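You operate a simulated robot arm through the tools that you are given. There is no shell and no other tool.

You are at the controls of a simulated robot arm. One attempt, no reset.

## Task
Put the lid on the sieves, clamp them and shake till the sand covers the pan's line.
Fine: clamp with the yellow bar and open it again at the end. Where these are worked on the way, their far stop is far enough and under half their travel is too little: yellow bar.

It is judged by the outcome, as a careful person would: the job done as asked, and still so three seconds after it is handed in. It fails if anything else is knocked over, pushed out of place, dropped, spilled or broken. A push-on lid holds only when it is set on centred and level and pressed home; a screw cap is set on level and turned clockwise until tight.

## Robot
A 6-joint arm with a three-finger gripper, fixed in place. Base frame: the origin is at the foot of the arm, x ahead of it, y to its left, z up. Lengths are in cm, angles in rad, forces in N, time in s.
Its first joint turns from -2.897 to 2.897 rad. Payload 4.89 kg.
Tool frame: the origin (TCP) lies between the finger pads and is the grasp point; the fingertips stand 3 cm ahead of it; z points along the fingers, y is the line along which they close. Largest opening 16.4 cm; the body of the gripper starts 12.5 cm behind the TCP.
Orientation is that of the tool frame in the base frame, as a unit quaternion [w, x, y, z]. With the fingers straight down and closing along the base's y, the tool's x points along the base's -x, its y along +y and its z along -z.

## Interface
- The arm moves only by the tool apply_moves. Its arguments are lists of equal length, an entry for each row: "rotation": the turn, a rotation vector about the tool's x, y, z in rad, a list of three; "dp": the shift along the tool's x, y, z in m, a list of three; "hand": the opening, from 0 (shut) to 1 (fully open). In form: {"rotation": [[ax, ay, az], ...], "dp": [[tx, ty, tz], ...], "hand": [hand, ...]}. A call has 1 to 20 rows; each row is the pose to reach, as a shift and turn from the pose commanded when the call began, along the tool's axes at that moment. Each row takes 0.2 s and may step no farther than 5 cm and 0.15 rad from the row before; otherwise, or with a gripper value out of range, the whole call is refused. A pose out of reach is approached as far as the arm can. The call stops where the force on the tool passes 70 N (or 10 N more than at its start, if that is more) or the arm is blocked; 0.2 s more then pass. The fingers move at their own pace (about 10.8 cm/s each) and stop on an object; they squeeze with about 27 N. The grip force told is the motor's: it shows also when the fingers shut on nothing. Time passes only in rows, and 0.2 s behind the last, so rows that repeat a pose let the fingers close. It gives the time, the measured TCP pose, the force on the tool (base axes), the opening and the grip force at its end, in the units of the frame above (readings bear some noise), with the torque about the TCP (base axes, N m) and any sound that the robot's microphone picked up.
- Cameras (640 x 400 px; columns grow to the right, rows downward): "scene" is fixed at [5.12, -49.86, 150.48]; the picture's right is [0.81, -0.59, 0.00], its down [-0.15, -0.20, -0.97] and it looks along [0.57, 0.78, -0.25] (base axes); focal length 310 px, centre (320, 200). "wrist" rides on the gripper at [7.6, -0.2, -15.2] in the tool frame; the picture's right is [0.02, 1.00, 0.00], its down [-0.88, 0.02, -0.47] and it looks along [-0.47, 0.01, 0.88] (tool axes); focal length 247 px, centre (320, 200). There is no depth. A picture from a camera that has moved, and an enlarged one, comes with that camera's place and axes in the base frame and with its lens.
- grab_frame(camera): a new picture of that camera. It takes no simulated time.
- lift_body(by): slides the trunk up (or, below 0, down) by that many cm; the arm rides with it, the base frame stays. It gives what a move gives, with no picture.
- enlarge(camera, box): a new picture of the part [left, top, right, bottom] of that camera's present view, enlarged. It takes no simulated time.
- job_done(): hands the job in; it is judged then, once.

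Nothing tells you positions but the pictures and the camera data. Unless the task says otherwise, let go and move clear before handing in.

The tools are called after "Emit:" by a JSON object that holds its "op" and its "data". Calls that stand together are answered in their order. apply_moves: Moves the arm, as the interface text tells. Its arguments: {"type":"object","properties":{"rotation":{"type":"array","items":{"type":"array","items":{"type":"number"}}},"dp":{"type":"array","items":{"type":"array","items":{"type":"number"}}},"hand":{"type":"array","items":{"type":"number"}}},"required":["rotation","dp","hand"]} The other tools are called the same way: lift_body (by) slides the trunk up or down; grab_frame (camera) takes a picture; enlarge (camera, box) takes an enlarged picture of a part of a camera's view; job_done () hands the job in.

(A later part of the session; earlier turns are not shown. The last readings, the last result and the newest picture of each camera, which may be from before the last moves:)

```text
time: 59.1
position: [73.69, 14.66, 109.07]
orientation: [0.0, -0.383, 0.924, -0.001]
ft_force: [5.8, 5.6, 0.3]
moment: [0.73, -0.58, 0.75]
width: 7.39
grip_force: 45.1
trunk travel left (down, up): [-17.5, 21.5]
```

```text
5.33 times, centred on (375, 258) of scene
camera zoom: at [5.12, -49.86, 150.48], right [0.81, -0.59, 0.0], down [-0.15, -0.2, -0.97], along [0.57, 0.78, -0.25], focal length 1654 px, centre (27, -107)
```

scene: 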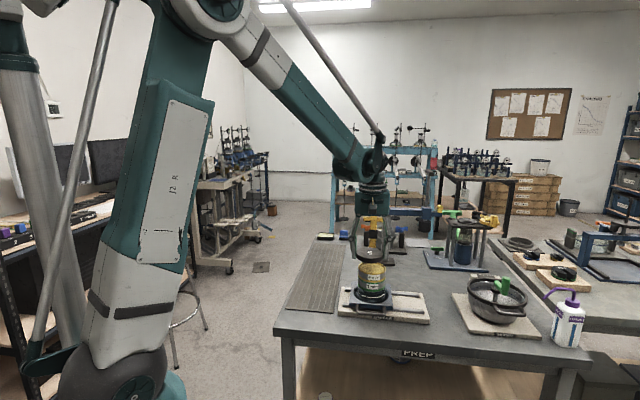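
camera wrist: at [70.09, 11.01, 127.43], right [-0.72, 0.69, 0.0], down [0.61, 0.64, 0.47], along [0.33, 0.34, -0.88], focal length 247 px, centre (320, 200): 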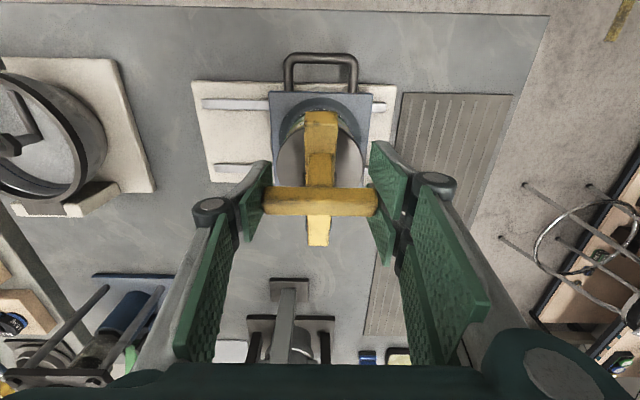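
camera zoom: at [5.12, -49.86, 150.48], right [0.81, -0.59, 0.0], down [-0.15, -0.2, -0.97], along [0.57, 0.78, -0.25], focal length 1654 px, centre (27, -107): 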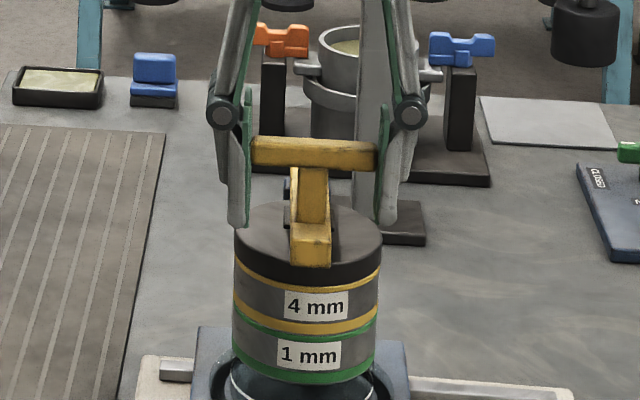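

Emit:
{"op": "apply_moves", "data": {"rotation": [[0, 0, 0], [0, 0, 0], [0, 0, 0], [0, 0, 0]], "dp": [[0.0009, 0, 0.0016], [0.0017, 0, 0.0031], [0.0025, 0, 0.0047], [0.0033, 0, 0.0063]], "hand": [0.3, 0.3, 0.3, 0.3]}}

Emit:
{"op": "enlarge", "data": {"camera": "scene", "box": [340, 220, 410, 295]}}

Emit:
{"op": "grab_frame", "data": {"camera": "wrist"}}

```text
time: 60.1
position: [73.42, 14.53, 108.52]
orientation: [0.001, -0.382, 0.924, 0.0]
ft_force: [-6.0, -5.0, 11.0]
moment: [1.11, -0.54, 0.36]
width: 7.37
grip_force: 44.7
trunk travel left (down, up): [-17.5, 21.5]
```

```text
5.33 times, centred on (375, 258) of scene
camera zoom: at [5.12, -49.86, 150.48], right [0.81, -0.59, 0.0], down [-0.15, -0.2, -0.97], along [0.57, 0.78, -0.25], focal length 1654 px, centre (27, -107)
```

zoom: 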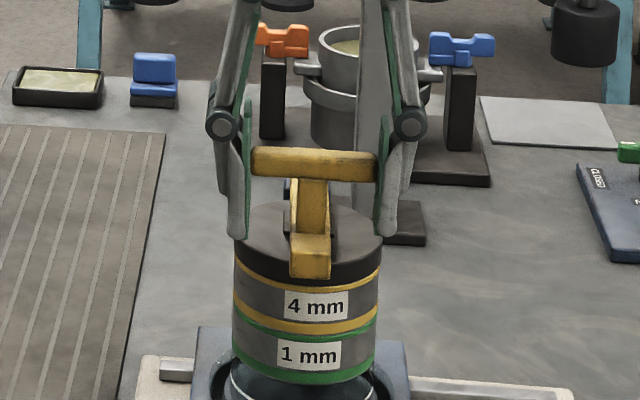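

```text
taken
camera wrist: at [68.06, 8.94, 123.79], right [-0.72, 0.69, 0.0], down [0.61, 0.64, 0.47], along [0.33, 0.34, -0.88], focal length 247 px, centre (320, 200)
```

wrist: 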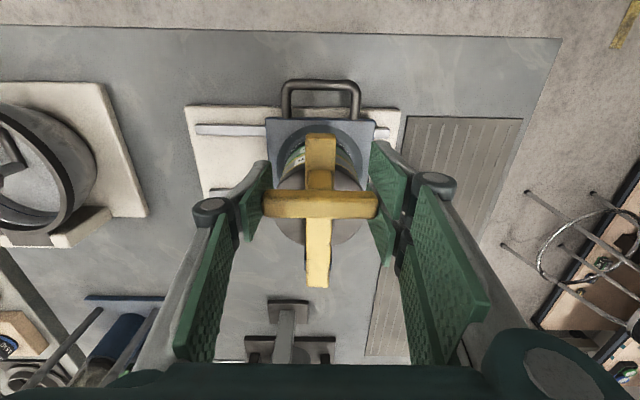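

Emit:
{"op": "apply_moves", "data": {"rotation": [[0, 0, 0], [0, 0, 0], [0, 0, 0]], "dp": [[0.0014, 0, 0.0021], [0.0024, 0, 0.0042], [0.0024, 0, 0.0042]], "hand": [0.3, 0.3, 0.3]}}

Emit:
{"op": "enlarge", "data": {"camera": "scene", "box": [350, 240, 400, 285]}}

```text
time: 61.0
position: [73.3, 14.42, 108.08]
orientation: [0.001, -0.382, 0.924, 0.0]
ft_force: [10.1, 8.7, 29.2]
moment: [0.11, -0.19, 0.16]
width: 7.42
grip_force: 44.7
trunk travel left (down, up): [-17.5, 21.5]
```

```text
8.89 times, centred on (375, 262) of scene
camera zoom: at [5.12, -49.86, 150.48], right [0.81, -0.59, 0.0], down [-0.15, -0.2, -0.97], along [0.57, 0.78, -0.25], focal length 2757 px, centre (-169, -356)
```

zoom: 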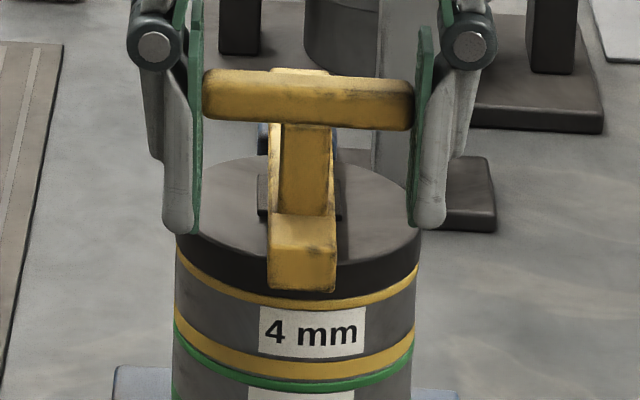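

Resistance is rising, so the pad has met the lid. I'll press a little further to reach the clamp's stop.

Emit:
{"op": "apply_moves", "data": {"rotation": [[0, 0, 0], [0, 0, 0], [0, 0, 0]], "dp": [[0.0004, 0, 0.0008], [0.0007, 0, 0.0015], [0.0007, 0, 0.0015]], "hand": [0.3, 0.3, 0.3]}}

Emit:
{"op": "enlarge", "data": {"camera": "scene", "box": [350, 240, 400, 285]}}

```text
time: 61.8
position: [73.18, 14.44, 107.9]
orientation: [0.001, -0.382, 0.924, 0.0]
ft_force: [8.4, 8.4, 29.6]
moment: [0.1, -0.09, 0.2]
width: 7.39
grip_force: 44.7
trunk travel left (down, up): [-17.5, 21.5]
```

```text
8.89 times, centred on (375, 262) of scene
camera zoom: at [5.12, -49.86, 150.48], right [0.81, -0.59, 0.0], down [-0.15, -0.2, -0.97], along [0.57, 0.78, -0.25], focal length 2757 px, centre (-169, -356)
```

zoom: 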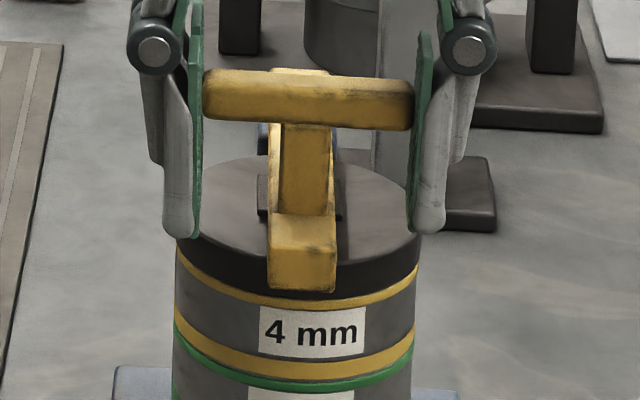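

The bar stopped while the pads began slipping, so it seems to be at its stop. I'll release, rise, and press it down from above to confirm.

Emit:
{"op": "apply_moves", "data": {"rotation": [[0, 0, 0], [0, 0, 0], [0, 0, 0], [0, 0, 0], [0, 0, 0], [0, 0, 0], [0, 0, 0]], "dp": [[0, 0, 0], [0, 0, 0], [0, 0, 0], [0, 0, -0.03], [0, 0, -0.06], [0, 0, -0.09], [0, 0, -0.09]], "hand": [0.6, 0.75, 0.8, 0.8, 0.8, 0.8, 0.8]}}

Emit:
{"op": "grab_frame", "data": {"camera": "wrist"}}

Emit:
{"op": "enlarge", "data": {"camera": "wrist", "box": [260, 80, 380, 260]}}

Emit:
{"op": "enlarge", "data": {"camera": "scene", "box": [350, 240, 400, 285]}}

```text
time: 63.4
position: [73.23, 14.14, 117.01]
orientation: [0.001, -0.382, 0.924, -0.001]
ft_force: [-0.3, 0.4, -0.2]
moment: [-0.02, -0.05, 0.0]
width: 13.11
grip_force: 0.1
trunk travel left (down, up): [-17.5, 21.5]
```

```text
taken
camera wrist: at [67.87, 8.7, 132.32], right [-0.72, 0.69, 0.0], down [0.61, 0.64, 0.47], along [0.33, 0.34, -0.88], focal length 247 px, centre (320, 200)
```

wrist: 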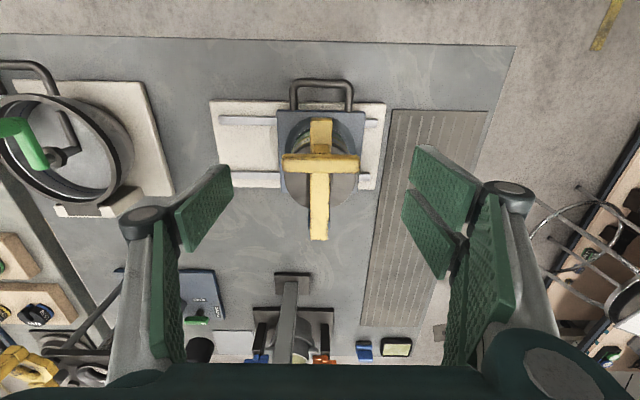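

```text
2.22 times, centred on (320, 170) of wrist
camera zoom: at [67.87, 8.7, 132.32], right [-0.72, 0.69, 0.0], down [0.61, 0.64, 0.47], along [0.33, 0.34, -0.88], focal length 549 px, centre (320, 267)
```

zoom: 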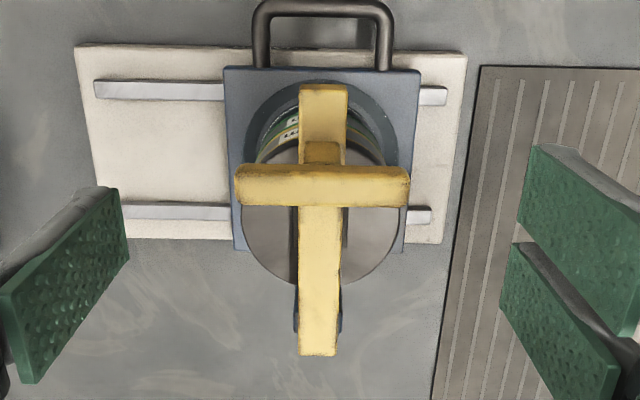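

```text
8.89 times, centred on (375, 262) of scene
camera zoom: at [5.12, -49.86, 150.48], right [0.81, -0.59, 0.0], down [-0.15, -0.2, -0.97], along [0.57, 0.78, -0.25], focal length 2757 px, centre (-169, -356)
```

zoom: 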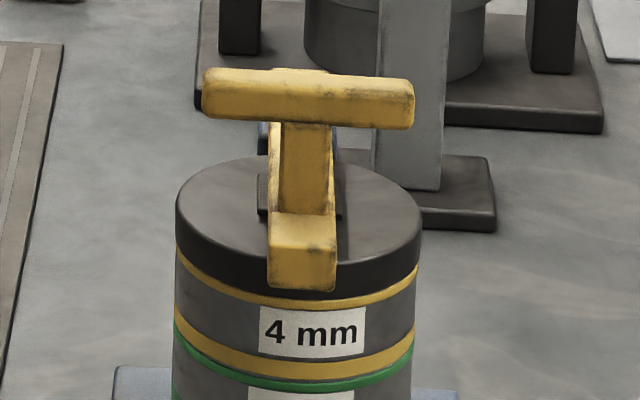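

The clamp holds by itself with its pad on the lid. I'll press down on the handle's middle with closed fingers to confirm it is at the stop.

Emit:
{"op": "apply_moves", "data": {"rotation": [[0, 0, 0], [0, 0, 0], [0, 0, 0], [0, 0, 0], [0, 0, 0], [0, 0, 0]], "dp": [[-0.005, 0, 0], [-0.005, 0, 0], [-0.005, 0, 0], [-0.005, 0, 0.02], [-0.005, 0, 0.04], [-0.005, 0, 0.045]], "hand": [0.5, 0.2, 0, 0, 0, 0]}}

Emit:
{"op": "apply_moves", "data": {"rotation": [[0, 0, 0], [0, 0, 0], [0, 0, 0]], "dp": [[0, 0, 0.002], [0, 0, 0.004], [0, 0, 0.004]], "hand": [0, 0, 0]}}

Emit:
{"op": "enlarge", "data": {"camera": "scene", "box": [350, 240, 400, 285]}}

```text
time: 64.8
position: [73.53, 14.66, 112.7]
orientation: [0.002, -0.383, 0.924, 0.0]
ft_force: [8.8, 8.6, 36.2]
moment: [0.29, -0.21, -0.02]
width: 0.58
grip_force: 45.1
trunk travel left (down, up): [-17.5, 21.5]
```

```text
time: 65.2
position: [73.64, 14.71, 112.66]
orientation: [0.002, -0.383, 0.924, -0.001]
ft_force: [-0.5, -0.5, 46.0]
moment: [0.02, 0.02, 0.26]
width: 0.59
grip_force: 45.0
trunk travel left (down, up): [-17.5, 21.5]
stopped in row 2: the force on the tool passed its limit at 78 N (the readings are from after the stop); the commanded pose is now the measured one
```

```text
8.89 times, centred on (375, 262) of scene
camera zoom: at [5.12, -49.86, 150.48], right [0.81, -0.59, 0.0], down [-0.15, -0.2, -0.97], along [0.57, 0.78, -0.25], focal length 2757 px, centre (-169, -356)
```

zoom: 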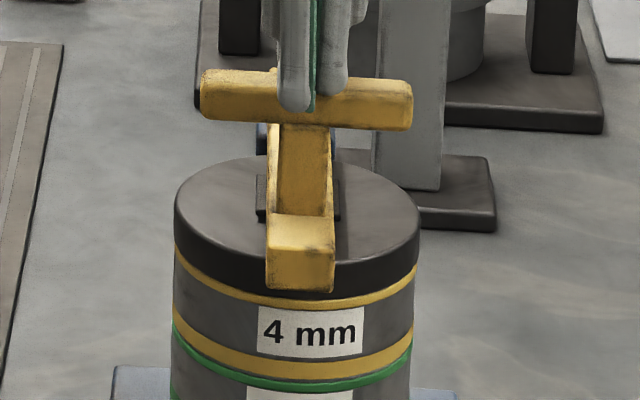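

The clamp is solid at its stop (78 N with no movement). Now I'll back off toward the carriage handle and measure it.

Emit:
{"op": "apply_moves", "data": {"rotation": [[0, 0, 0], [0, 0, 0], [0, 0, 0], [0, 0, 0], [0, 0, 0], [0, 0, 0], [0, 0, 0], [0, 0, 0], [0, 0, 0]], "dp": [[0, 0, -0.02], [0, 0, -0.05], [0.02, 0, -0.07], [0.06, 0, -0.07], [0.1, 0, -0.05], [0.12, 0, -0.02], [0.12, 0, -0.01], [0.12, 0, -0.01], [0.12, 0, -0.01]], "hand": [0, 0, 0, 0, 0.3, 0.6, 0.9, 1, 1]}}

Emit:
{"op": "grab_frame", "data": {"camera": "wrist"}}

Emit:
{"op": "enlarge", "data": {"camera": "wrist", "box": [240, 80, 400, 230]}}

Emit:
{"op": "enlarge", "data": {"camera": "scene", "box": [335, 245, 425, 325]}}

```text
time: 67.2
position: [65.25, 6.12, 113.15]
orientation: [0.001, -0.382, 0.924, 0.0]
ft_force: [0.7, -0.7, 0.4]
moment: [0.04, 0.04, 0.03]
width: 16.4
grip_force: 0.0
trunk travel left (down, up): [-17.5, 21.5]
```

```text
taken
camera wrist: at [59.91, 0.58, 128.5], right [-0.72, 0.69, 0.0], down [0.61, 0.64, 0.48], along [0.33, 0.34, -0.88], focal length 247 px, centre (320, 200)
```

wrist: 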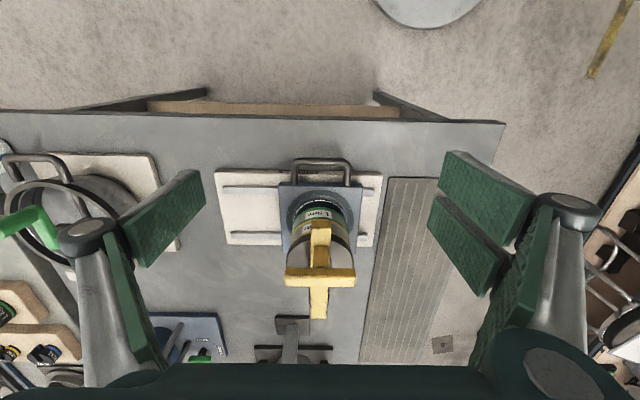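

```text
2.67 times, centred on (320, 155) of wrist
camera zoom: at [59.91, 0.58, 128.5], right [-0.72, 0.69, 0.0], down [0.61, 0.64, 0.48], along [0.33, 0.34, -0.88], focal length 659 px, centre (320, 320)
```

zoom: 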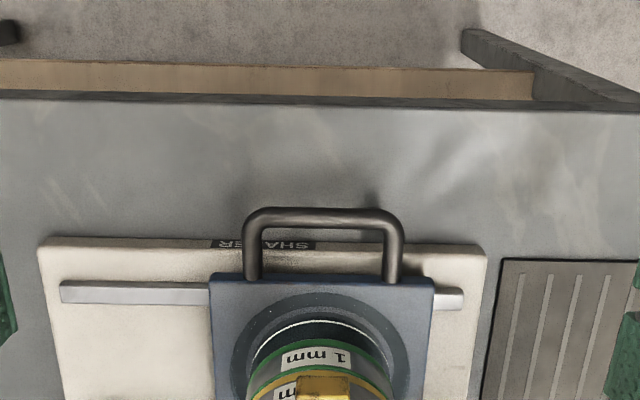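

```text
5.00 times, centred on (380, 285) of scene
camera zoom: at [5.12, -49.86, 150.48], right [0.81, -0.59, 0.0], down [-0.15, -0.2, -0.97], along [0.57, 0.78, -0.25], focal length 1551 px, centre (20, -225)
```

zoom: 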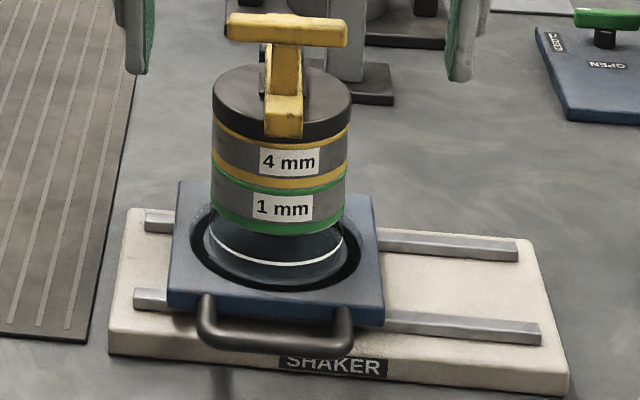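

The handle bar is at f 56.1, z 90.5 and its two legs are 9.7 cm apart outside. To keep the gripper body clear of the clamp I'll tilt the hand back 25° and hover in front of the handle.

Emit:
{"op": "apply_moves", "data": {"rotation": [[0, -0.109, 0], [0, -0.218, 0], [0, -0.327, 0], [0, -0.436, 0], [0, -0.436, 0], [0, -0.436, 0], [0, -0.436, 0]], "dp": [[0, 0.001, 0.02], [0, 0.002, 0.05], [-0.01, 0.003, 0.08], [-0.02, 0.003, 0.11], [-0.035, 0.003, 0.13], [-0.046, 0.003, 0.143], [-0.046, 0.003, 0.143]], "hand": [0.9, 0.8, 0.8, 0.8, 0.8, 0.8, 0.8]}}

Emit:
{"op": "grab_frame", "data": {"camera": "wrist"}}

Emit:
{"op": "grab_frame", "data": {"camera": "scene"}}

Emit:
{"op": "enlarge", "data": {"camera": "scene", "box": [325, 235, 425, 325]}}

```text
time: 68.8
position: [68.23, 9.66, 99.03]
orientation: [0.201, -0.374, 0.902, 0.083]
ft_force: [-0.4, -0.2, -0.3]
moment: [0.02, 0.0, 0.02]
width: 13.14
grip_force: 0.1
trunk travel left (down, up): [-17.5, 21.5]
```

```text
taken
camera wrist: at [58.77, 0.14, 109.69], right [-0.72, 0.69, -0.01], down [0.41, 0.44, 0.8], along [0.56, 0.57, -0.6], focal length 247 px, centre (320, 200)
```

wrist: 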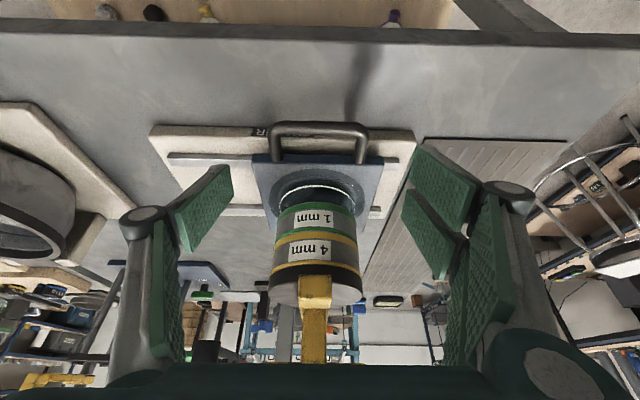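

```text
taken
```

scene: 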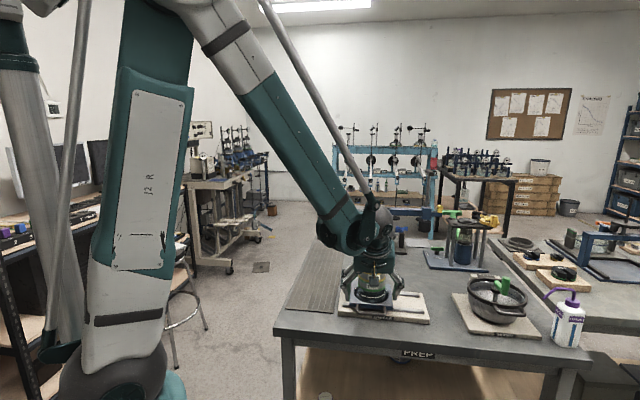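

```text
4.44 times, centred on (375, 280) of scene
camera zoom: at [5.12, -49.86, 150.48], right [0.81, -0.59, 0.0], down [-0.15, -0.2, -0.97], along [0.57, 0.78, -0.25], focal length 1378 px, centre (76, -156)
```

zoom: 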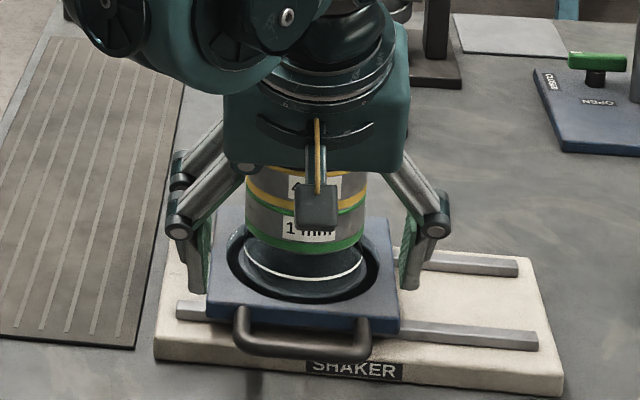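

The handle is centred between the fingers. I'll lower so the fingers straddle the legs, then close.

Emit:
{"op": "apply_moves", "data": {"rotation": [[0, 0, 0], [0, 0, 0], [0, 0, 0], [0, 0, 0]], "dp": [[0.0065, -0.0014, 0.03], [0.0131, -0.0014, 0.06], [0.0156, -0.0014, 0.0714], [0.0156, -0.0014, 0.0714]], "hand": [0.8, 0.8, 0.8, 0.8]}}

Emit:
{"op": "grab_frame", "data": {"camera": "wrist"}}

Emit:
{"op": "enlarge", "data": {"camera": "scene", "box": [325, 235, 425, 325]}}

```text
time: 69.8
position: [69.66, 10.8, 91.77]
orientation: [0.201, -0.373, 0.902, 0.083]
ft_force: [1.3, 0.1, -0.2]
moment: [0.01, 0.06, 0.02]
width: 13.13
grip_force: 0.1
trunk travel left (down, up): [-17.5, 21.5]
```

```text
taken
camera wrist: at [60.36, 1.24, 102.45], right [-0.72, 0.69, -0.01], down [0.41, 0.44, 0.8], along [0.56, 0.57, -0.6], focal length 247 px, centre (320, 200)
```

wrist: 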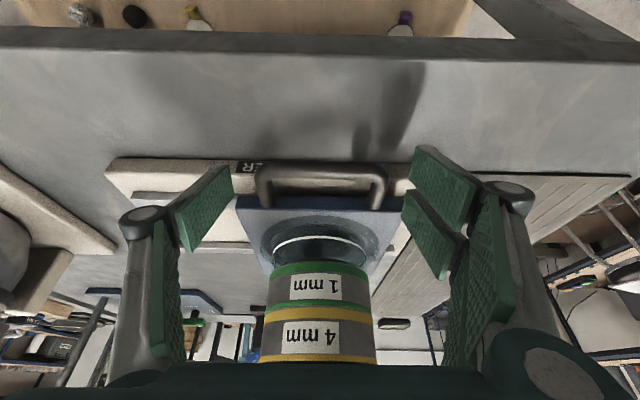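

```text
4.44 times, centred on (375, 280) of scene
camera zoom: at [5.12, -49.86, 150.48], right [0.81, -0.59, 0.0], down [-0.15, -0.2, -0.97], along [0.57, 0.78, -0.25], focal length 1378 px, centre (76, -156)
```

zoom: 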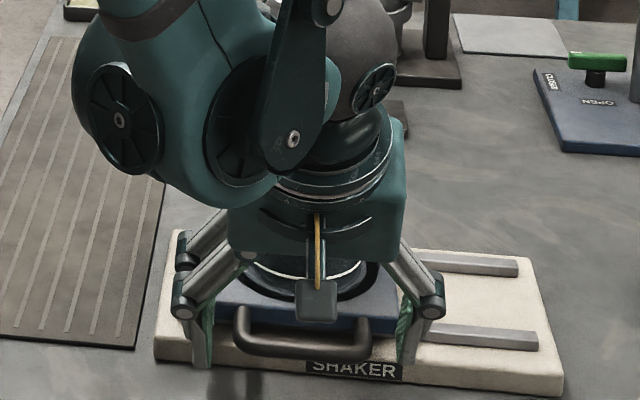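

Emit:
{"op": "apply_moves", "data": {"rotation": [[0, 0, 0], [0, 0, 0], [0, 0, 0], [0, 0, 0], [0, 0, 0]], "dp": [[0, 0, 0], [0, 0, 0], [0, 0, 0], [0, 0, 0], [0, 0, 0]], "hand": [0.7, 0.6, 0.5, 0.4, 0.4]}}

Emit:
{"op": "grab_frame", "data": {"camera": "wrist"}}

Emit:
{"op": "enlarge", "data": {"camera": "wrist", "box": [220, 210, 420, 310]}}

```text
time: 71.0
position: [69.54, 10.78, 92.05]
orientation: [0.203, -0.373, 0.902, 0.082]
ft_force: [-8.8, -9.8, 67.4]
moment: [2.55, 0.29, 0.45]
width: 9.94
grip_force: 45.1
trunk travel left (down, up): [-17.5, 21.5]
```

```text
taken
camera wrist: at [60.15, 1.18, 102.66], right [-0.72, 0.69, -0.01], down [0.41, 0.43, 0.8], along [0.56, 0.57, -0.59], focal length 247 px, centre (320, 200)
```

wrist: 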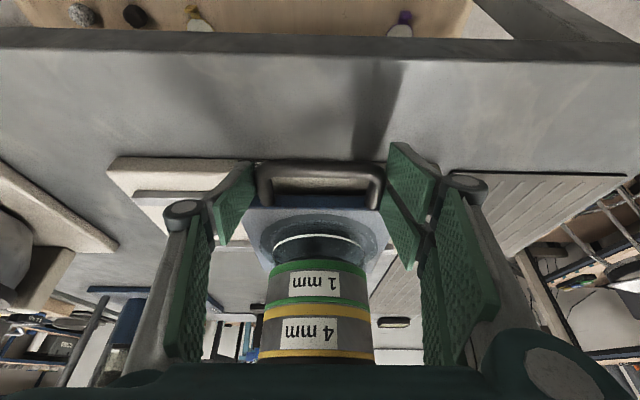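

```text
3.20 times, centred on (320, 260) of wrist
camera zoom: at [60.15, 1.18, 102.66], right [-0.72, 0.69, -0.01], down [0.41, 0.43, 0.8], along [0.56, 0.57, -0.59], focal length 790 px, centre (320, 8)
```

zoom: 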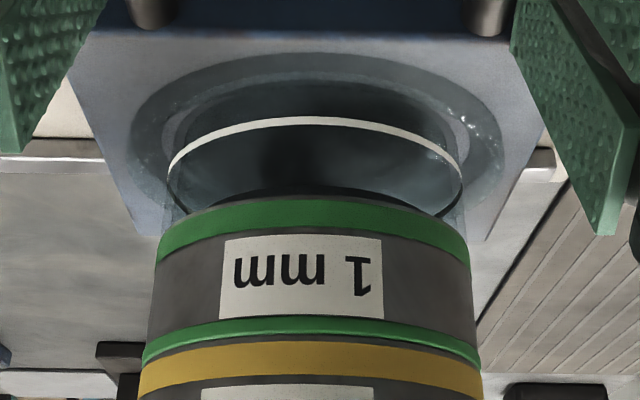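

The grip is on, but the tips are pressing down on something (67 N up). I'll open slightly, rise 6 mm, and regrip.

Emit:
{"op": "apply_moves", "data": {"rotation": [[0, 0, 0], [0, 0, 0], [0, 0, 0]], "dp": [[-0.0012, 0, -0.0027], [-0.0025, 0, -0.0054], [-0.0025, 0, -0.0054]], "hand": [0.68, 0.7, 0.7]}}

Emit:
{"op": "apply_moves", "data": {"rotation": [[0, 0, 0], [0, 0, 0], [0, 0, 0], [0, 0, 0]], "dp": [[0, 0, 0], [0, 0, 0], [0, 0, 0], [0, 0, 0]], "hand": [0.62, 0.55, 0.45, 0.4]}}

Emit:
{"op": "enlarge", "data": {"camera": "scene", "box": [325, 235, 425, 325]}}

```text
time: 71.8
position: [69.67, 10.75, 92.53]
orientation: [0.201, -0.374, 0.902, 0.083]
ft_force: [-0.4, -0.1, -0.1]
moment: [0.01, -0.02, -0.03]
width: 11.5
grip_force: 0.0
trunk travel left (down, up): [-17.5, 21.5]
```

```text
time: 72.8
position: [69.87, 10.69, 92.47]
orientation: [0.202, -0.374, 0.902, 0.082]
ft_force: [-0.5, -1.7, 2.0]
moment: [-0.34, -0.11, 0.15]
width: 9.9
grip_force: 44.6
trunk travel left (down, up): [-17.5, 21.5]
```

```text
4.44 times, centred on (375, 280) of scene
camera zoom: at [5.12, -49.86, 150.48], right [0.81, -0.59, 0.0], down [-0.15, -0.2, -0.97], along [0.57, 0.78, -0.25], focal length 1378 px, centre (76, -156)
```

zoom: 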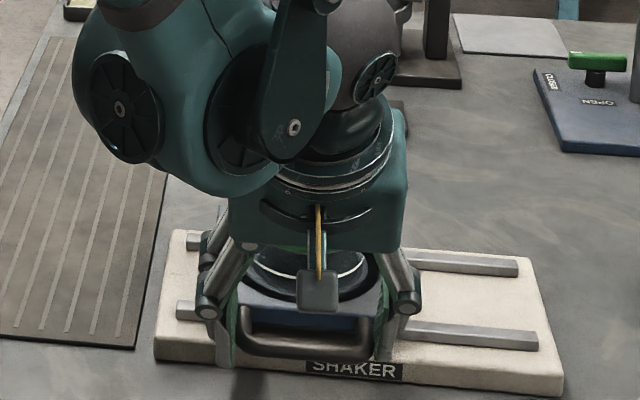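

Gripped cleanly. I'll test a slow 3 cm stroke along the rails.

Emit:
{"op": "apply_moves", "data": {"rotation": [[0, 0, 0], [0, 0, 0], [0, 0, 0], [0, 0, 0]], "dp": [[0, -0.01, 0], [0, -0.02, 0], [0, -0.03, 0], [0, -0.03, 0]], "hand": [0.4, 0.4, 0.4, 0.4]}}

Emit:
{"op": "grab_frame", "data": {"camera": "wrist"}}

Emit:
{"op": "grab_frame", "data": {"camera": "scene"}}

```text
time: 73.8
position: [71.86, 8.68, 92.61]
orientation: [0.202, -0.372, 0.902, 0.082]
ft_force: [-3.8, -3.5, 5.4]
moment: [-0.2, 0.58, 0.5]
width: 9.89
grip_force: 44.8
trunk travel left (down, up): [-17.5, 21.5]
```

```text
taken
camera wrist: at [62.44, -0.9, 103.11], right [-0.72, 0.69, -0.01], down [0.41, 0.44, 0.8], along [0.56, 0.57, -0.6], focal length 247 px, centre (320, 200)
```

wrist: 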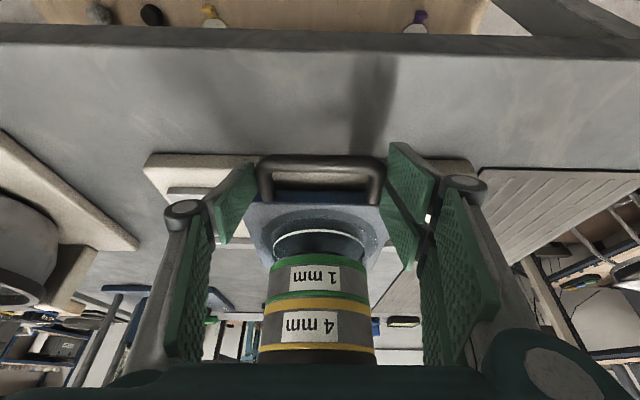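

```text
taken
```

scene: 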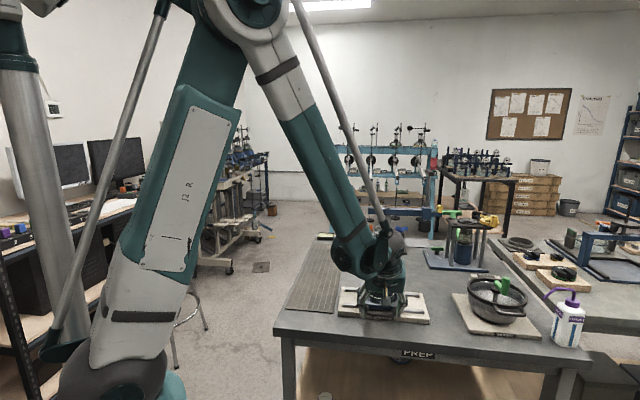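

The carriage slides freely. I'll start shaking with moderate strokes and watch the pan.

Emit:
{"op": "apply_moves", "data": {"rotation": [[0, 0, 0], [0, 0, 0], [0, 0, 0], [0, 0, 0], [0, 0, 0], [0, 0, 0], [0, 0, 0], [0, 0, 0], [0, 0, 0], [0, 0, 0], [0, 0, 0], [0, 0, 0], [0, 0, 0], [0, 0, 0], [0, 0, 0], [0, 0, 0], [0, 0, 0], [0, 0, 0], [0, 0, 0], [0, 0, 0]], "dp": [[0, -0.02, 0], [0, 0, 0], [0, 0.02, 0], [0, 0, 0], [0, -0.02, 0], [0, 0, 0], [0, 0.02, 0], [0, 0, 0], [0, -0.02, 0], [0, 0, 0], [0, 0.02, 0], [0, 0, 0], [0, -0.02, 0], [0, 0, 0], [0, 0.02, 0], [0, 0, 0], [0, -0.02, 0], [0, 0, 0], [0, 0, 0], [0, 0, 0]], "hand": [0.4, 0.4, 0.4, 0.4, 0.4, 0.4, 0.4, 0.4, 0.4, 0.4, 0.4, 0.4, 0.4, 0.4, 0.4, 0.4, 0.4, 0.4, 0.4, 0.4]}}

Emit:
{"op": "enlarge", "data": {"camera": "wrist", "box": [220, 200, 420, 300]}}

Emit:
{"op": "enlarge", "data": {"camera": "scene", "box": [335, 255, 435, 325]}}

```text
time: 78.0
position: [71.72, 8.65, 92.66]
orientation: [0.202, -0.373, 0.902, 0.081]
ft_force: [12.9, 13.0, 33.3]
moment: [0.36, -0.58, -0.12]
width: 9.89
grip_force: 45.1
trunk travel left (down, up): [-17.5, 21.5]
```

```text
3.20 times, centred on (320, 250) of wrist
camera zoom: at [62.25, -0.89, 103.22], right [-0.72, 0.69, -0.01], down [0.41, 0.44, 0.8], along [0.56, 0.57, -0.6], focal length 790 px, centre (320, 40)
```

zoom: 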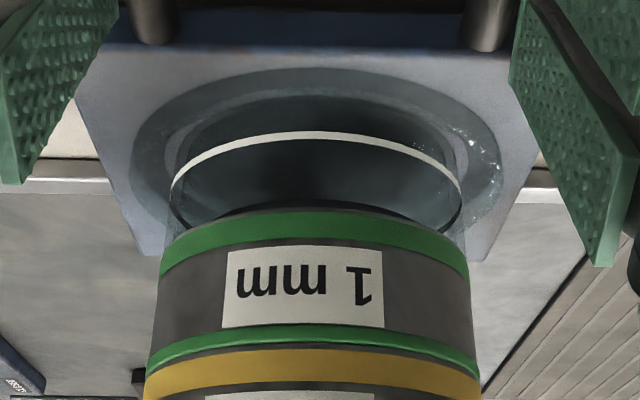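

```text
5.71 times, centred on (385, 290) of scene
camera zoom: at [5.12, -49.86, 150.48], right [0.81, -0.59, 0.0], down [-0.15, -0.2, -0.97], along [0.57, 0.78, -0.25], focal length 1772 px, centre (-51, -314)
```

zoom: 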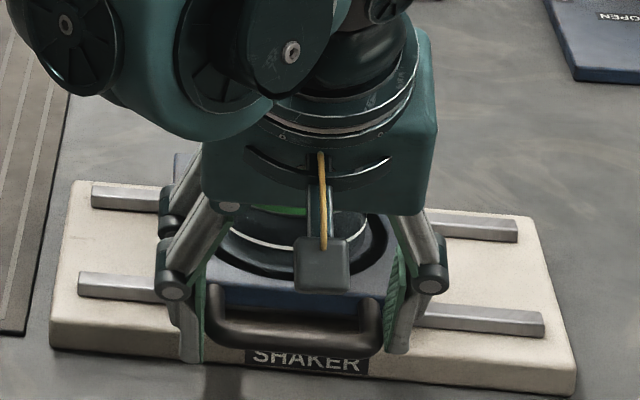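

No sand showing in the pan yet. I'll relieve the small vertical load and shake faster.

Emit:
{"op": "apply_moves", "data": {"rotation": [[0, 0, 0], [0, 0, 0], [0, 0, 0], [0, 0, 0], [0, 0, 0], [0, 0, 0], [0, 0, 0], [0, 0, 0], [0, 0, 0], [0, 0, 0], [0, 0, 0], [0, 0, 0], [0, 0, 0], [0, 0, 0], [0, 0, 0], [0, 0, 0], [0, 0, 0], [0, 0, 0], [0, 0, 0], [0, 0, 0]], "dp": [[-0.0007, 0, -0.0006], [-0.0007, -0.02, -0.0006], [-0.0007, 0.02, -0.0006], [-0.0007, -0.02, -0.0006], [-0.0007, 0.02, -0.0006], [-0.0007, -0.02, -0.0006], [-0.0007, 0.02, -0.0006], [-0.0007, -0.02, -0.0006], [-0.0007, 0.02, -0.0006], [-0.0007, -0.02, -0.0006], [-0.0007, 0.02, -0.0006], [-0.0007, -0.02, -0.0006], [-0.0007, 0.02, -0.0006], [-0.0007, -0.02, -0.0006], [-0.0007, 0.02, -0.0006], [-0.0007, -0.02, -0.0006], [-0.0007, 0.02, -0.0006], [-0.0007, -0.02, -0.0006], [-0.0007, 0, -0.0006], [-0.0007, 0, -0.0006]], "hand": [0.4, 0.4, 0.4, 0.4, 0.4, 0.4, 0.4, 0.4, 0.4, 0.4, 0.4, 0.4, 0.4, 0.4, 0.4, 0.4, 0.4, 0.4, 0.4, 0.4]}}

Emit:
{"op": "enlarge", "data": {"camera": "wrist", "box": [220, 200, 420, 300]}}

```text
time: 79.9
position: [73.02, 7.41, 92.98]
orientation: [0.204, -0.371, 0.902, 0.08]
ft_force: [-7.3, -13.5, 36.2]
moment: [-0.33, 0.35, 1.21]
width: 9.74
grip_force: 44.7
trunk travel left (down, up): [-17.5, 21.5]
stopped in row 9: the force on the tool passed its limit at 77 N (the readings are from after the stop); the commanded pose is now the measured one
```

```text
3.20 times, centred on (320, 250) of wrist
camera zoom: at [63.5, -2.11, 103.54], right [-0.72, 0.7, -0.02], down [0.41, 0.44, 0.8], along [0.57, 0.57, -0.59], focal length 790 px, centre (320, 40)
```

zoom: 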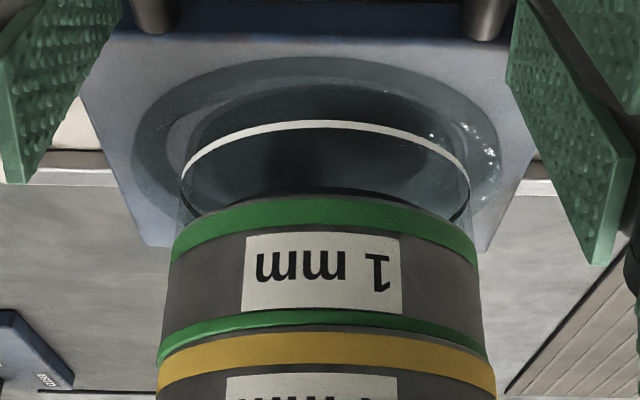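

The shake hit the force limit and the hand was being pushed upward. I'll look closely at how the fingers sit on the handle.

Emit:
{"op": "enlarge", "data": {"camera": "scene", "box": [355, 280, 425, 320]}}

Emit:
{"op": "enlarge", "data": {"camera": "wrist", "box": [200, 130, 440, 280]}}

```text
9.14 times, centred on (390, 300) of scene
camera zoom: at [5.12, -49.86, 150.48], right [0.81, -0.59, 0.0], down [-0.15, -0.2, -0.97], along [0.57, 0.78, -0.25], focal length 2836 px, centre (-320, -714)
```

zoom: 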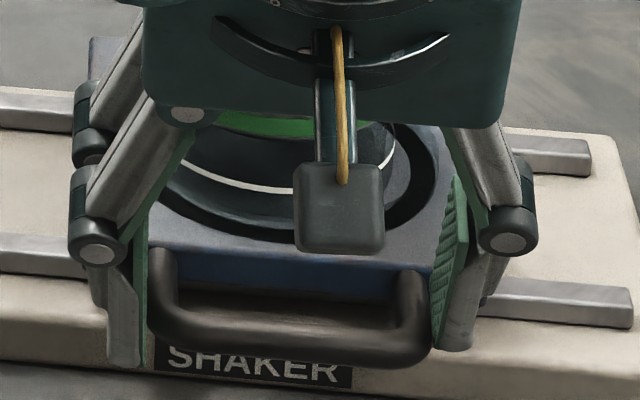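

```text
2.67 times, centred on (320, 205) of wrist
camera zoom: at [63.5, -2.11, 103.54], right [-0.72, 0.7, -0.02], down [0.41, 0.44, 0.8], along [0.57, 0.57, -0.59], focal length 659 px, centre (320, 187)
```

zoom: 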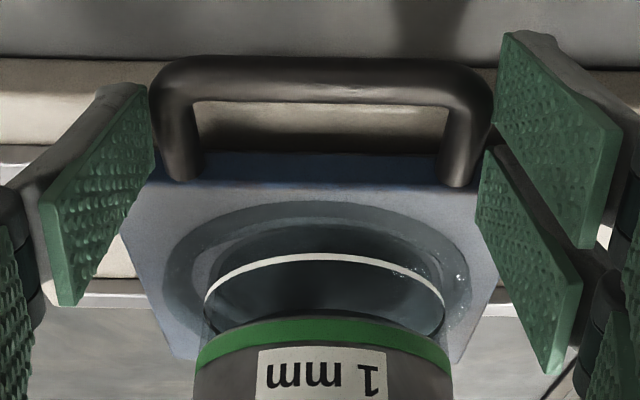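

The fingertips' front corners seem to be catching the board's edge as they close. I'll open, shift back about 9 mm, straighten, and regrip clear of the board.

Emit:
{"op": "apply_moves", "data": {"rotation": [[0, 0, 0], [0, 0, 0], [-0.009, 0.004, -0.004], [-0.009, 0.004, -0.004], [-0.009, 0.004, -0.004]], "dp": [[0, 0, 0], [0, 0, 0], [0.0092, 0, -0.0023], [0.0092, 0, -0.0023], [0.0092, 0, -0.0023]], "hand": [0.68, 0.75, 0.75, 0.75, 0.75]}}

Emit:
{"op": "grab_frame", "data": {"camera": "wrist"}}

Emit:
{"op": "enlarge", "data": {"camera": "scene", "box": [355, 280, 425, 320]}}

```text
time: 81.1
position: [72.56, 6.77, 92.52]
orientation: [0.2, -0.374, 0.902, 0.082]
ft_force: [0.0, 0.6, 0.4]
moment: [0.0, 0.01, 0.0]
width: 12.32
grip_force: 0.0
trunk travel left (down, up): [-17.5, 21.5]
```

```text
taken
camera wrist: at [63.06, -2.74, 103.22], right [-0.72, 0.69, -0.01], down [0.41, 0.44, 0.8], along [0.56, 0.57, -0.6], focal length 247 px, centre (320, 200)
```

wrist: 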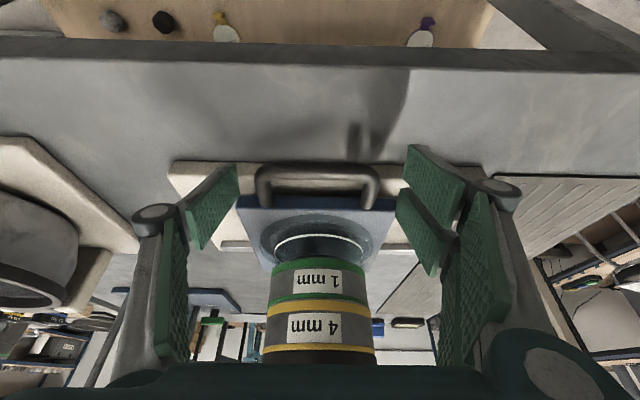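

```text
9.14 times, centred on (390, 300) of scene
camera zoom: at [5.12, -49.86, 150.48], right [0.81, -0.59, 0.0], down [-0.15, -0.2, -0.97], along [0.57, 0.78, -0.25], focal length 2836 px, centre (-320, -714)
```

zoom: 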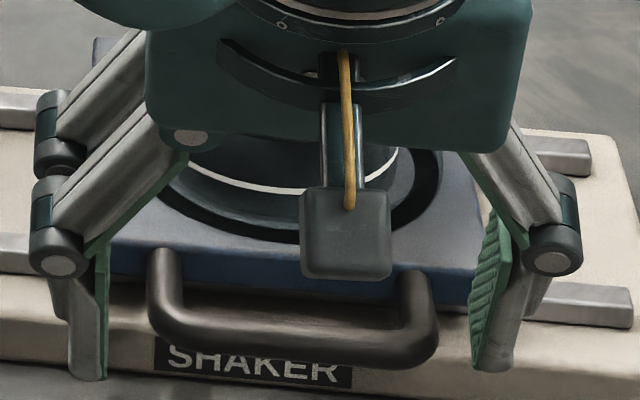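

Emit:
{"op": "apply_moves", "data": {"rotation": [[0, 0, 0], [0, 0, 0], [0, 0, 0], [0, 0, 0], [0, 0, 0]], "dp": [[0, -0.002, 0], [0, -0.002, 0], [0, -0.002, 0], [0, -0.002, 0], [0, -0.002, 0]], "hand": [0.65, 0.55, 0.45, 0.4, 0.4]}}

Emit:
{"op": "enlarge", "data": {"camera": "wrist", "box": [200, 130, 440, 280]}}

Emit:
{"op": "enlarge", "data": {"camera": "scene", "box": [355, 280, 425, 320]}}

```text
time: 82.3
position: [72.47, 6.72, 92.65]
orientation: [0.2, -0.373, 0.902, 0.081]
ft_force: [-1.6, -4.8, 18.4]
moment: [-0.13, -0.13, -0.02]
width: 9.58
grip_force: 44.9
trunk travel left (down, up): [-17.5, 21.5]
```

```text
2.67 times, centred on (320, 205) of wrist
camera zoom: at [63.11, -2.92, 103.3], right [-0.72, 0.69, -0.01], down [0.41, 0.44, 0.8], along [0.56, 0.57, -0.6], focal length 659 px, centre (320, 187)
```

zoom: 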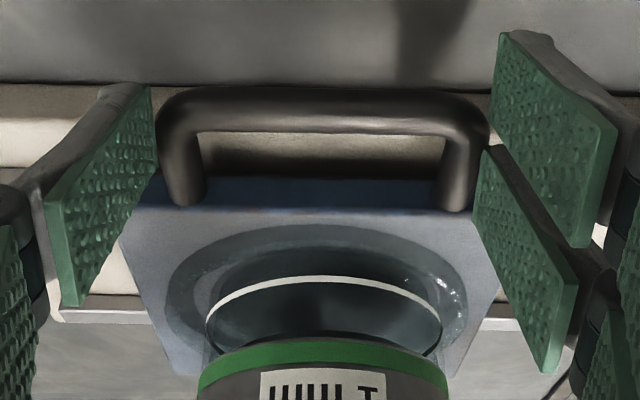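

```text
9.14 times, centred on (390, 300) of scene
camera zoom: at [5.12, -49.86, 150.48], right [0.81, -0.59, 0.0], down [-0.15, -0.2, -0.97], along [0.57, 0.78, -0.25], focal length 2836 px, centre (-320, -714)
```

zoom: 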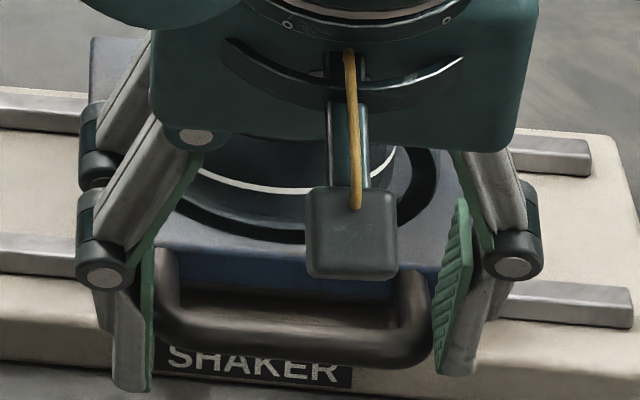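

Good grip, now clear of the board. I'll shake with ±3 cm strokes at a moderate speed.

Emit:
{"op": "apply_moves", "data": {"rotation": [[0, 0, 0], [0, 0, 0], [0, 0, 0], [0, 0, 0], [0, 0, 0], [0, 0, 0], [0, 0, 0], [0, 0, 0], [0, 0, 0], [0, 0, 0], [0, 0, 0], [0, 0, 0], [0, 0, 0], [0, 0, 0], [0, 0, 0], [0, 0, 0], [0, 0, 0], [0, 0, 0], [0, 0, 0], [0, 0, 0]], "dp": [[-0.0002, 0.01, -0.0005], [-0.0002, 0.035, -0.0005], [-0.0002, 0.005, -0.0005], [-0.0002, -0.025, -0.0005], [-0.0002, 0.005, -0.0005], [-0.0002, 0.035, -0.0005], [-0.0002, 0.005, -0.0005], [-0.0002, -0.025, -0.0005], [-0.0002, 0.005, -0.0005], [-0.0002, 0.035, -0.0005], [-0.0002, 0.005, -0.0005], [-0.0002, -0.025, -0.0005], [-0.0002, 0.005, -0.0005], [-0.0002, 0.035, -0.0005], [-0.0002, 0.005, -0.0005], [-0.0002, -0.025, -0.0005], [-0.0002, 0.005, -0.0005], [-0.0002, 0.035, -0.0005], [-0.0002, 0.005, -0.0005], [-0.0002, 0.0, -0.0005]], "hand": [0.4, 0.4, 0.4, 0.4, 0.4, 0.4, 0.4, 0.4, 0.4, 0.4, 0.4, 0.4, 0.4, 0.4, 0.4, 0.4, 0.4, 0.4, 0.4, 0.4]}}

Emit:
{"op": "enlarge", "data": {"camera": "wrist", "box": [200, 150, 440, 300]}}

Emit:
{"op": "enlarge", "data": {"camera": "scene", "box": [355, 270, 425, 320]}}

```text
time: 83.9
position: [71.39, 7.47, 92.87]
orientation: [0.201, -0.374, 0.902, 0.081]
ft_force: [-24.7, -10.2, 42.2]
moment: [-0.59, 0.09, -0.97]
width: 9.21
grip_force: 45.4
trunk travel left (down, up): [-17.5, 21.5]
stopped in row 8: the force on the tool passed its limit at 74 N (the readings are from after the stop); the commanded pose is now the measured one
```

```text
2.67 times, centred on (320, 225) of wrist
camera zoom: at [61.99, -2.04, 103.51], right [-0.72, 0.69, -0.01], down [0.41, 0.44, 0.8], along [0.56, 0.57, -0.6], focal length 659 px, centre (320, 133)
```

zoom: 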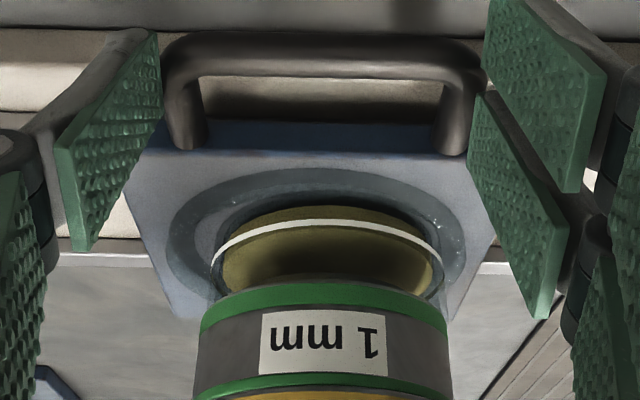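

```text
8.00 times, centred on (390, 295) of scene
camera zoom: at [5.12, -49.86, 150.48], right [0.81, -0.59, 0.0], down [-0.15, -0.2, -0.97], along [0.57, 0.78, -0.25], focal length 2481 px, centre (-240, -560)
```

zoom: 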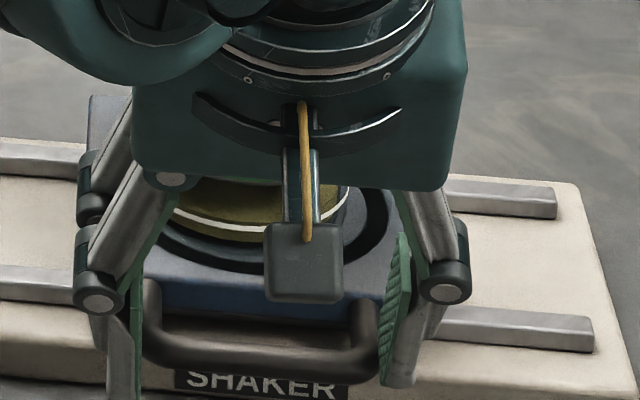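

Sand has appeared in the pan. I'll look closely at its level relative to the line before continuing.

Emit:
{"op": "enlarge", "data": {"camera": "wrist", "box": [270, 215, 375, 275]}}

Emit:
{"op": "enlarge", "data": {"camera": "scene", "box": [365, 285, 405, 310]}}

```text
6.10 times, centred on (322, 245) of wrist
camera zoom: at [61.99, -2.04, 103.51], right [-0.72, 0.69, -0.01], down [0.41, 0.44, 0.8], along [0.56, 0.57, -0.6], focal length 1505 px, centre (305, -74)
```

zoom: 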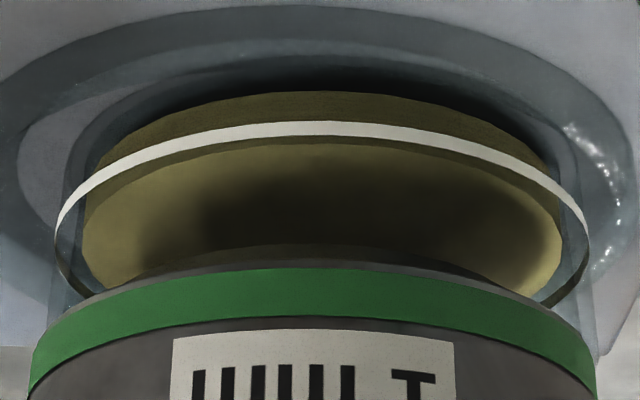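

```text
16.00 times, centred on (385, 298) of scene
camera zoom: at [5.12, -49.86, 150.48], right [0.81, -0.59, 0.0], down [-0.15, -0.2, -0.97], along [0.57, 0.78, -0.25], focal length 4962 px, centre (-720, -1360)
```

zoom: 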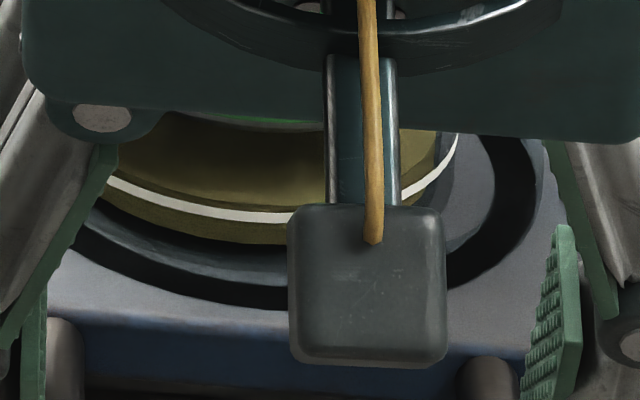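

The sand is right about at the line but not clearly above it. I'll regrip on the straight part of the legs and shake a little more.

Emit:
{"op": "apply_moves", "data": {"rotation": [[0, 0, 0], [0, 0, 0], [0, 0, 0], [0, 0, 0], [0, 0, 0], [0, 0, 0], [0, 0, 0], [0, 0, 0]], "dp": [[0, 0, 0], [0, 0, 0], [-0.0065, 0, 0.0036], [-0.0065, 0, 0.0036], [-0.0065, 0, 0.0036], [-0.0065, 0, 0.0036], [-0.0065, 0, 0.0036], [-0.0065, 0, 0.0036]], "hand": [0.68, 0.75, 0.75, 0.65, 0.55, 0.45, 0.4, 0.4]}}

Emit:
{"op": "enlarge", "data": {"camera": "wrist", "box": [200, 130, 440, 280]}}

```text
time: 85.7
position: [72.4, 7.92, 92.58]
orientation: [0.201, -0.373, 0.902, 0.081]
ft_force: [1.4, -0.9, 4.3]
moment: [-0.46, -0.43, -0.57]
width: 9.91
grip_force: 45.5
trunk travel left (down, up): [-17.5, 21.5]
```

```text
2.67 times, centred on (320, 205) of wrist
camera zoom: at [63.01, -1.59, 103.29], right [-0.72, 0.69, -0.01], down [0.41, 0.44, 0.8], along [0.56, 0.57, -0.6], focal length 659 px, centre (320, 187)
```

zoom: 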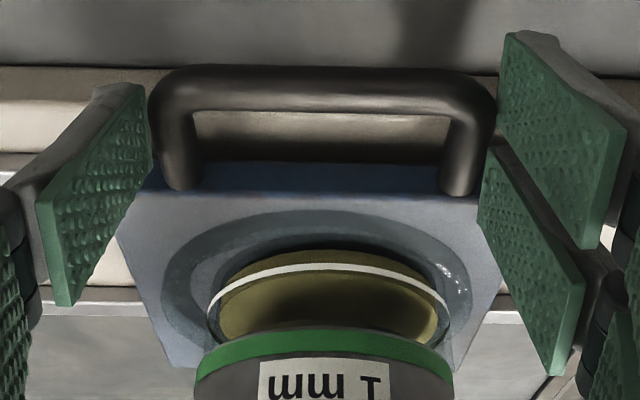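

Emit:
{"op": "apply_moves", "data": {"rotation": [[0, 0, 0], [0, 0, 0], [0, 0, 0], [0, 0, 0], [0, 0, 0], [0, 0, 0], [0, 0, 0], [0, 0, 0], [0, 0, 0], [0, 0, 0], [0, 0, 0], [0, 0, 0]], "dp": [[0, 0.0125, 0], [0, 0.025, 0], [0, 0, 0], [0, -0.025, 0], [0, 0, 0], [0, 0.025, 0], [0, 0, 0], [0, -0.025, 0], [0, 0, 0], [0, 0.025, 0], [0, 0, 0], [0, 0, 0]], "hand": [0.4, 0.4, 0.4, 0.4, 0.4, 0.4, 0.4, 0.4, 0.4, 0.4, 0.4, 0.4]}}

Emit:
{"op": "enlarge", "data": {"camera": "wrist", "box": [270, 210, 375, 270]}}

Emit:
{"op": "enlarge", "data": {"camera": "scene", "box": [365, 285, 405, 310]}}

```text
time: 88.3
position: [72.06, 7.74, 92.8]
orientation: [0.2, -0.374, 0.902, 0.082]
ft_force: [7.8, 5.0, 38.9]
moment: [0.78, -0.61, 0.16]
width: 9.82
grip_force: 44.7
trunk travel left (down, up): [-17.5, 21.5]
```

```text
6.10 times, centred on (322, 240) of wrist
camera zoom: at [62.74, -1.71, 103.34], right [-0.72, 0.69, -0.01], down [0.41, 0.44, 0.8], along [0.56, 0.57, -0.6], focal length 1505 px, centre (305, -44)
```

zoom: 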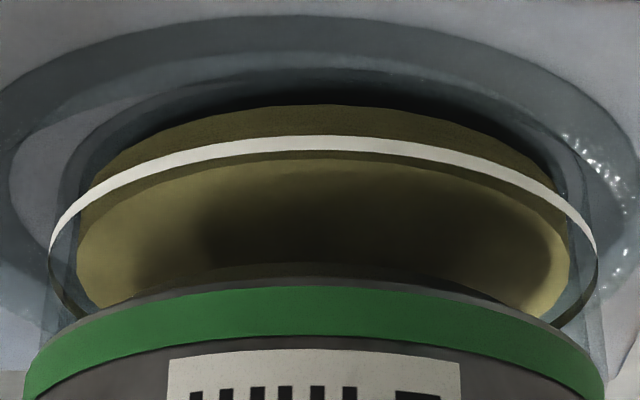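

```text
16.00 times, centred on (385, 298) of scene
camera zoom: at [5.12, -49.86, 150.48], right [0.81, -0.59, 0.0], down [-0.15, -0.2, -0.97], along [0.57, 0.78, -0.25], focal length 4962 px, centre (-720, -1360)
```

zoom: 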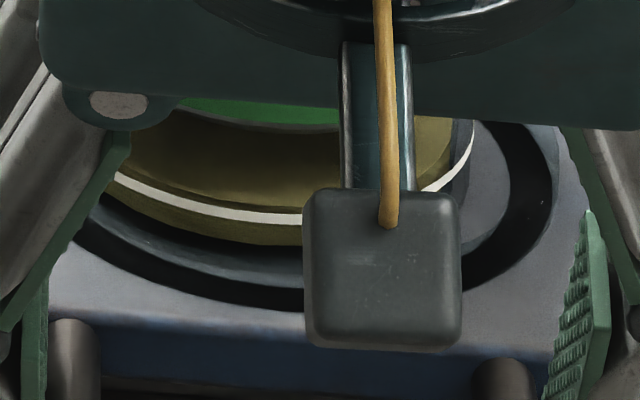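

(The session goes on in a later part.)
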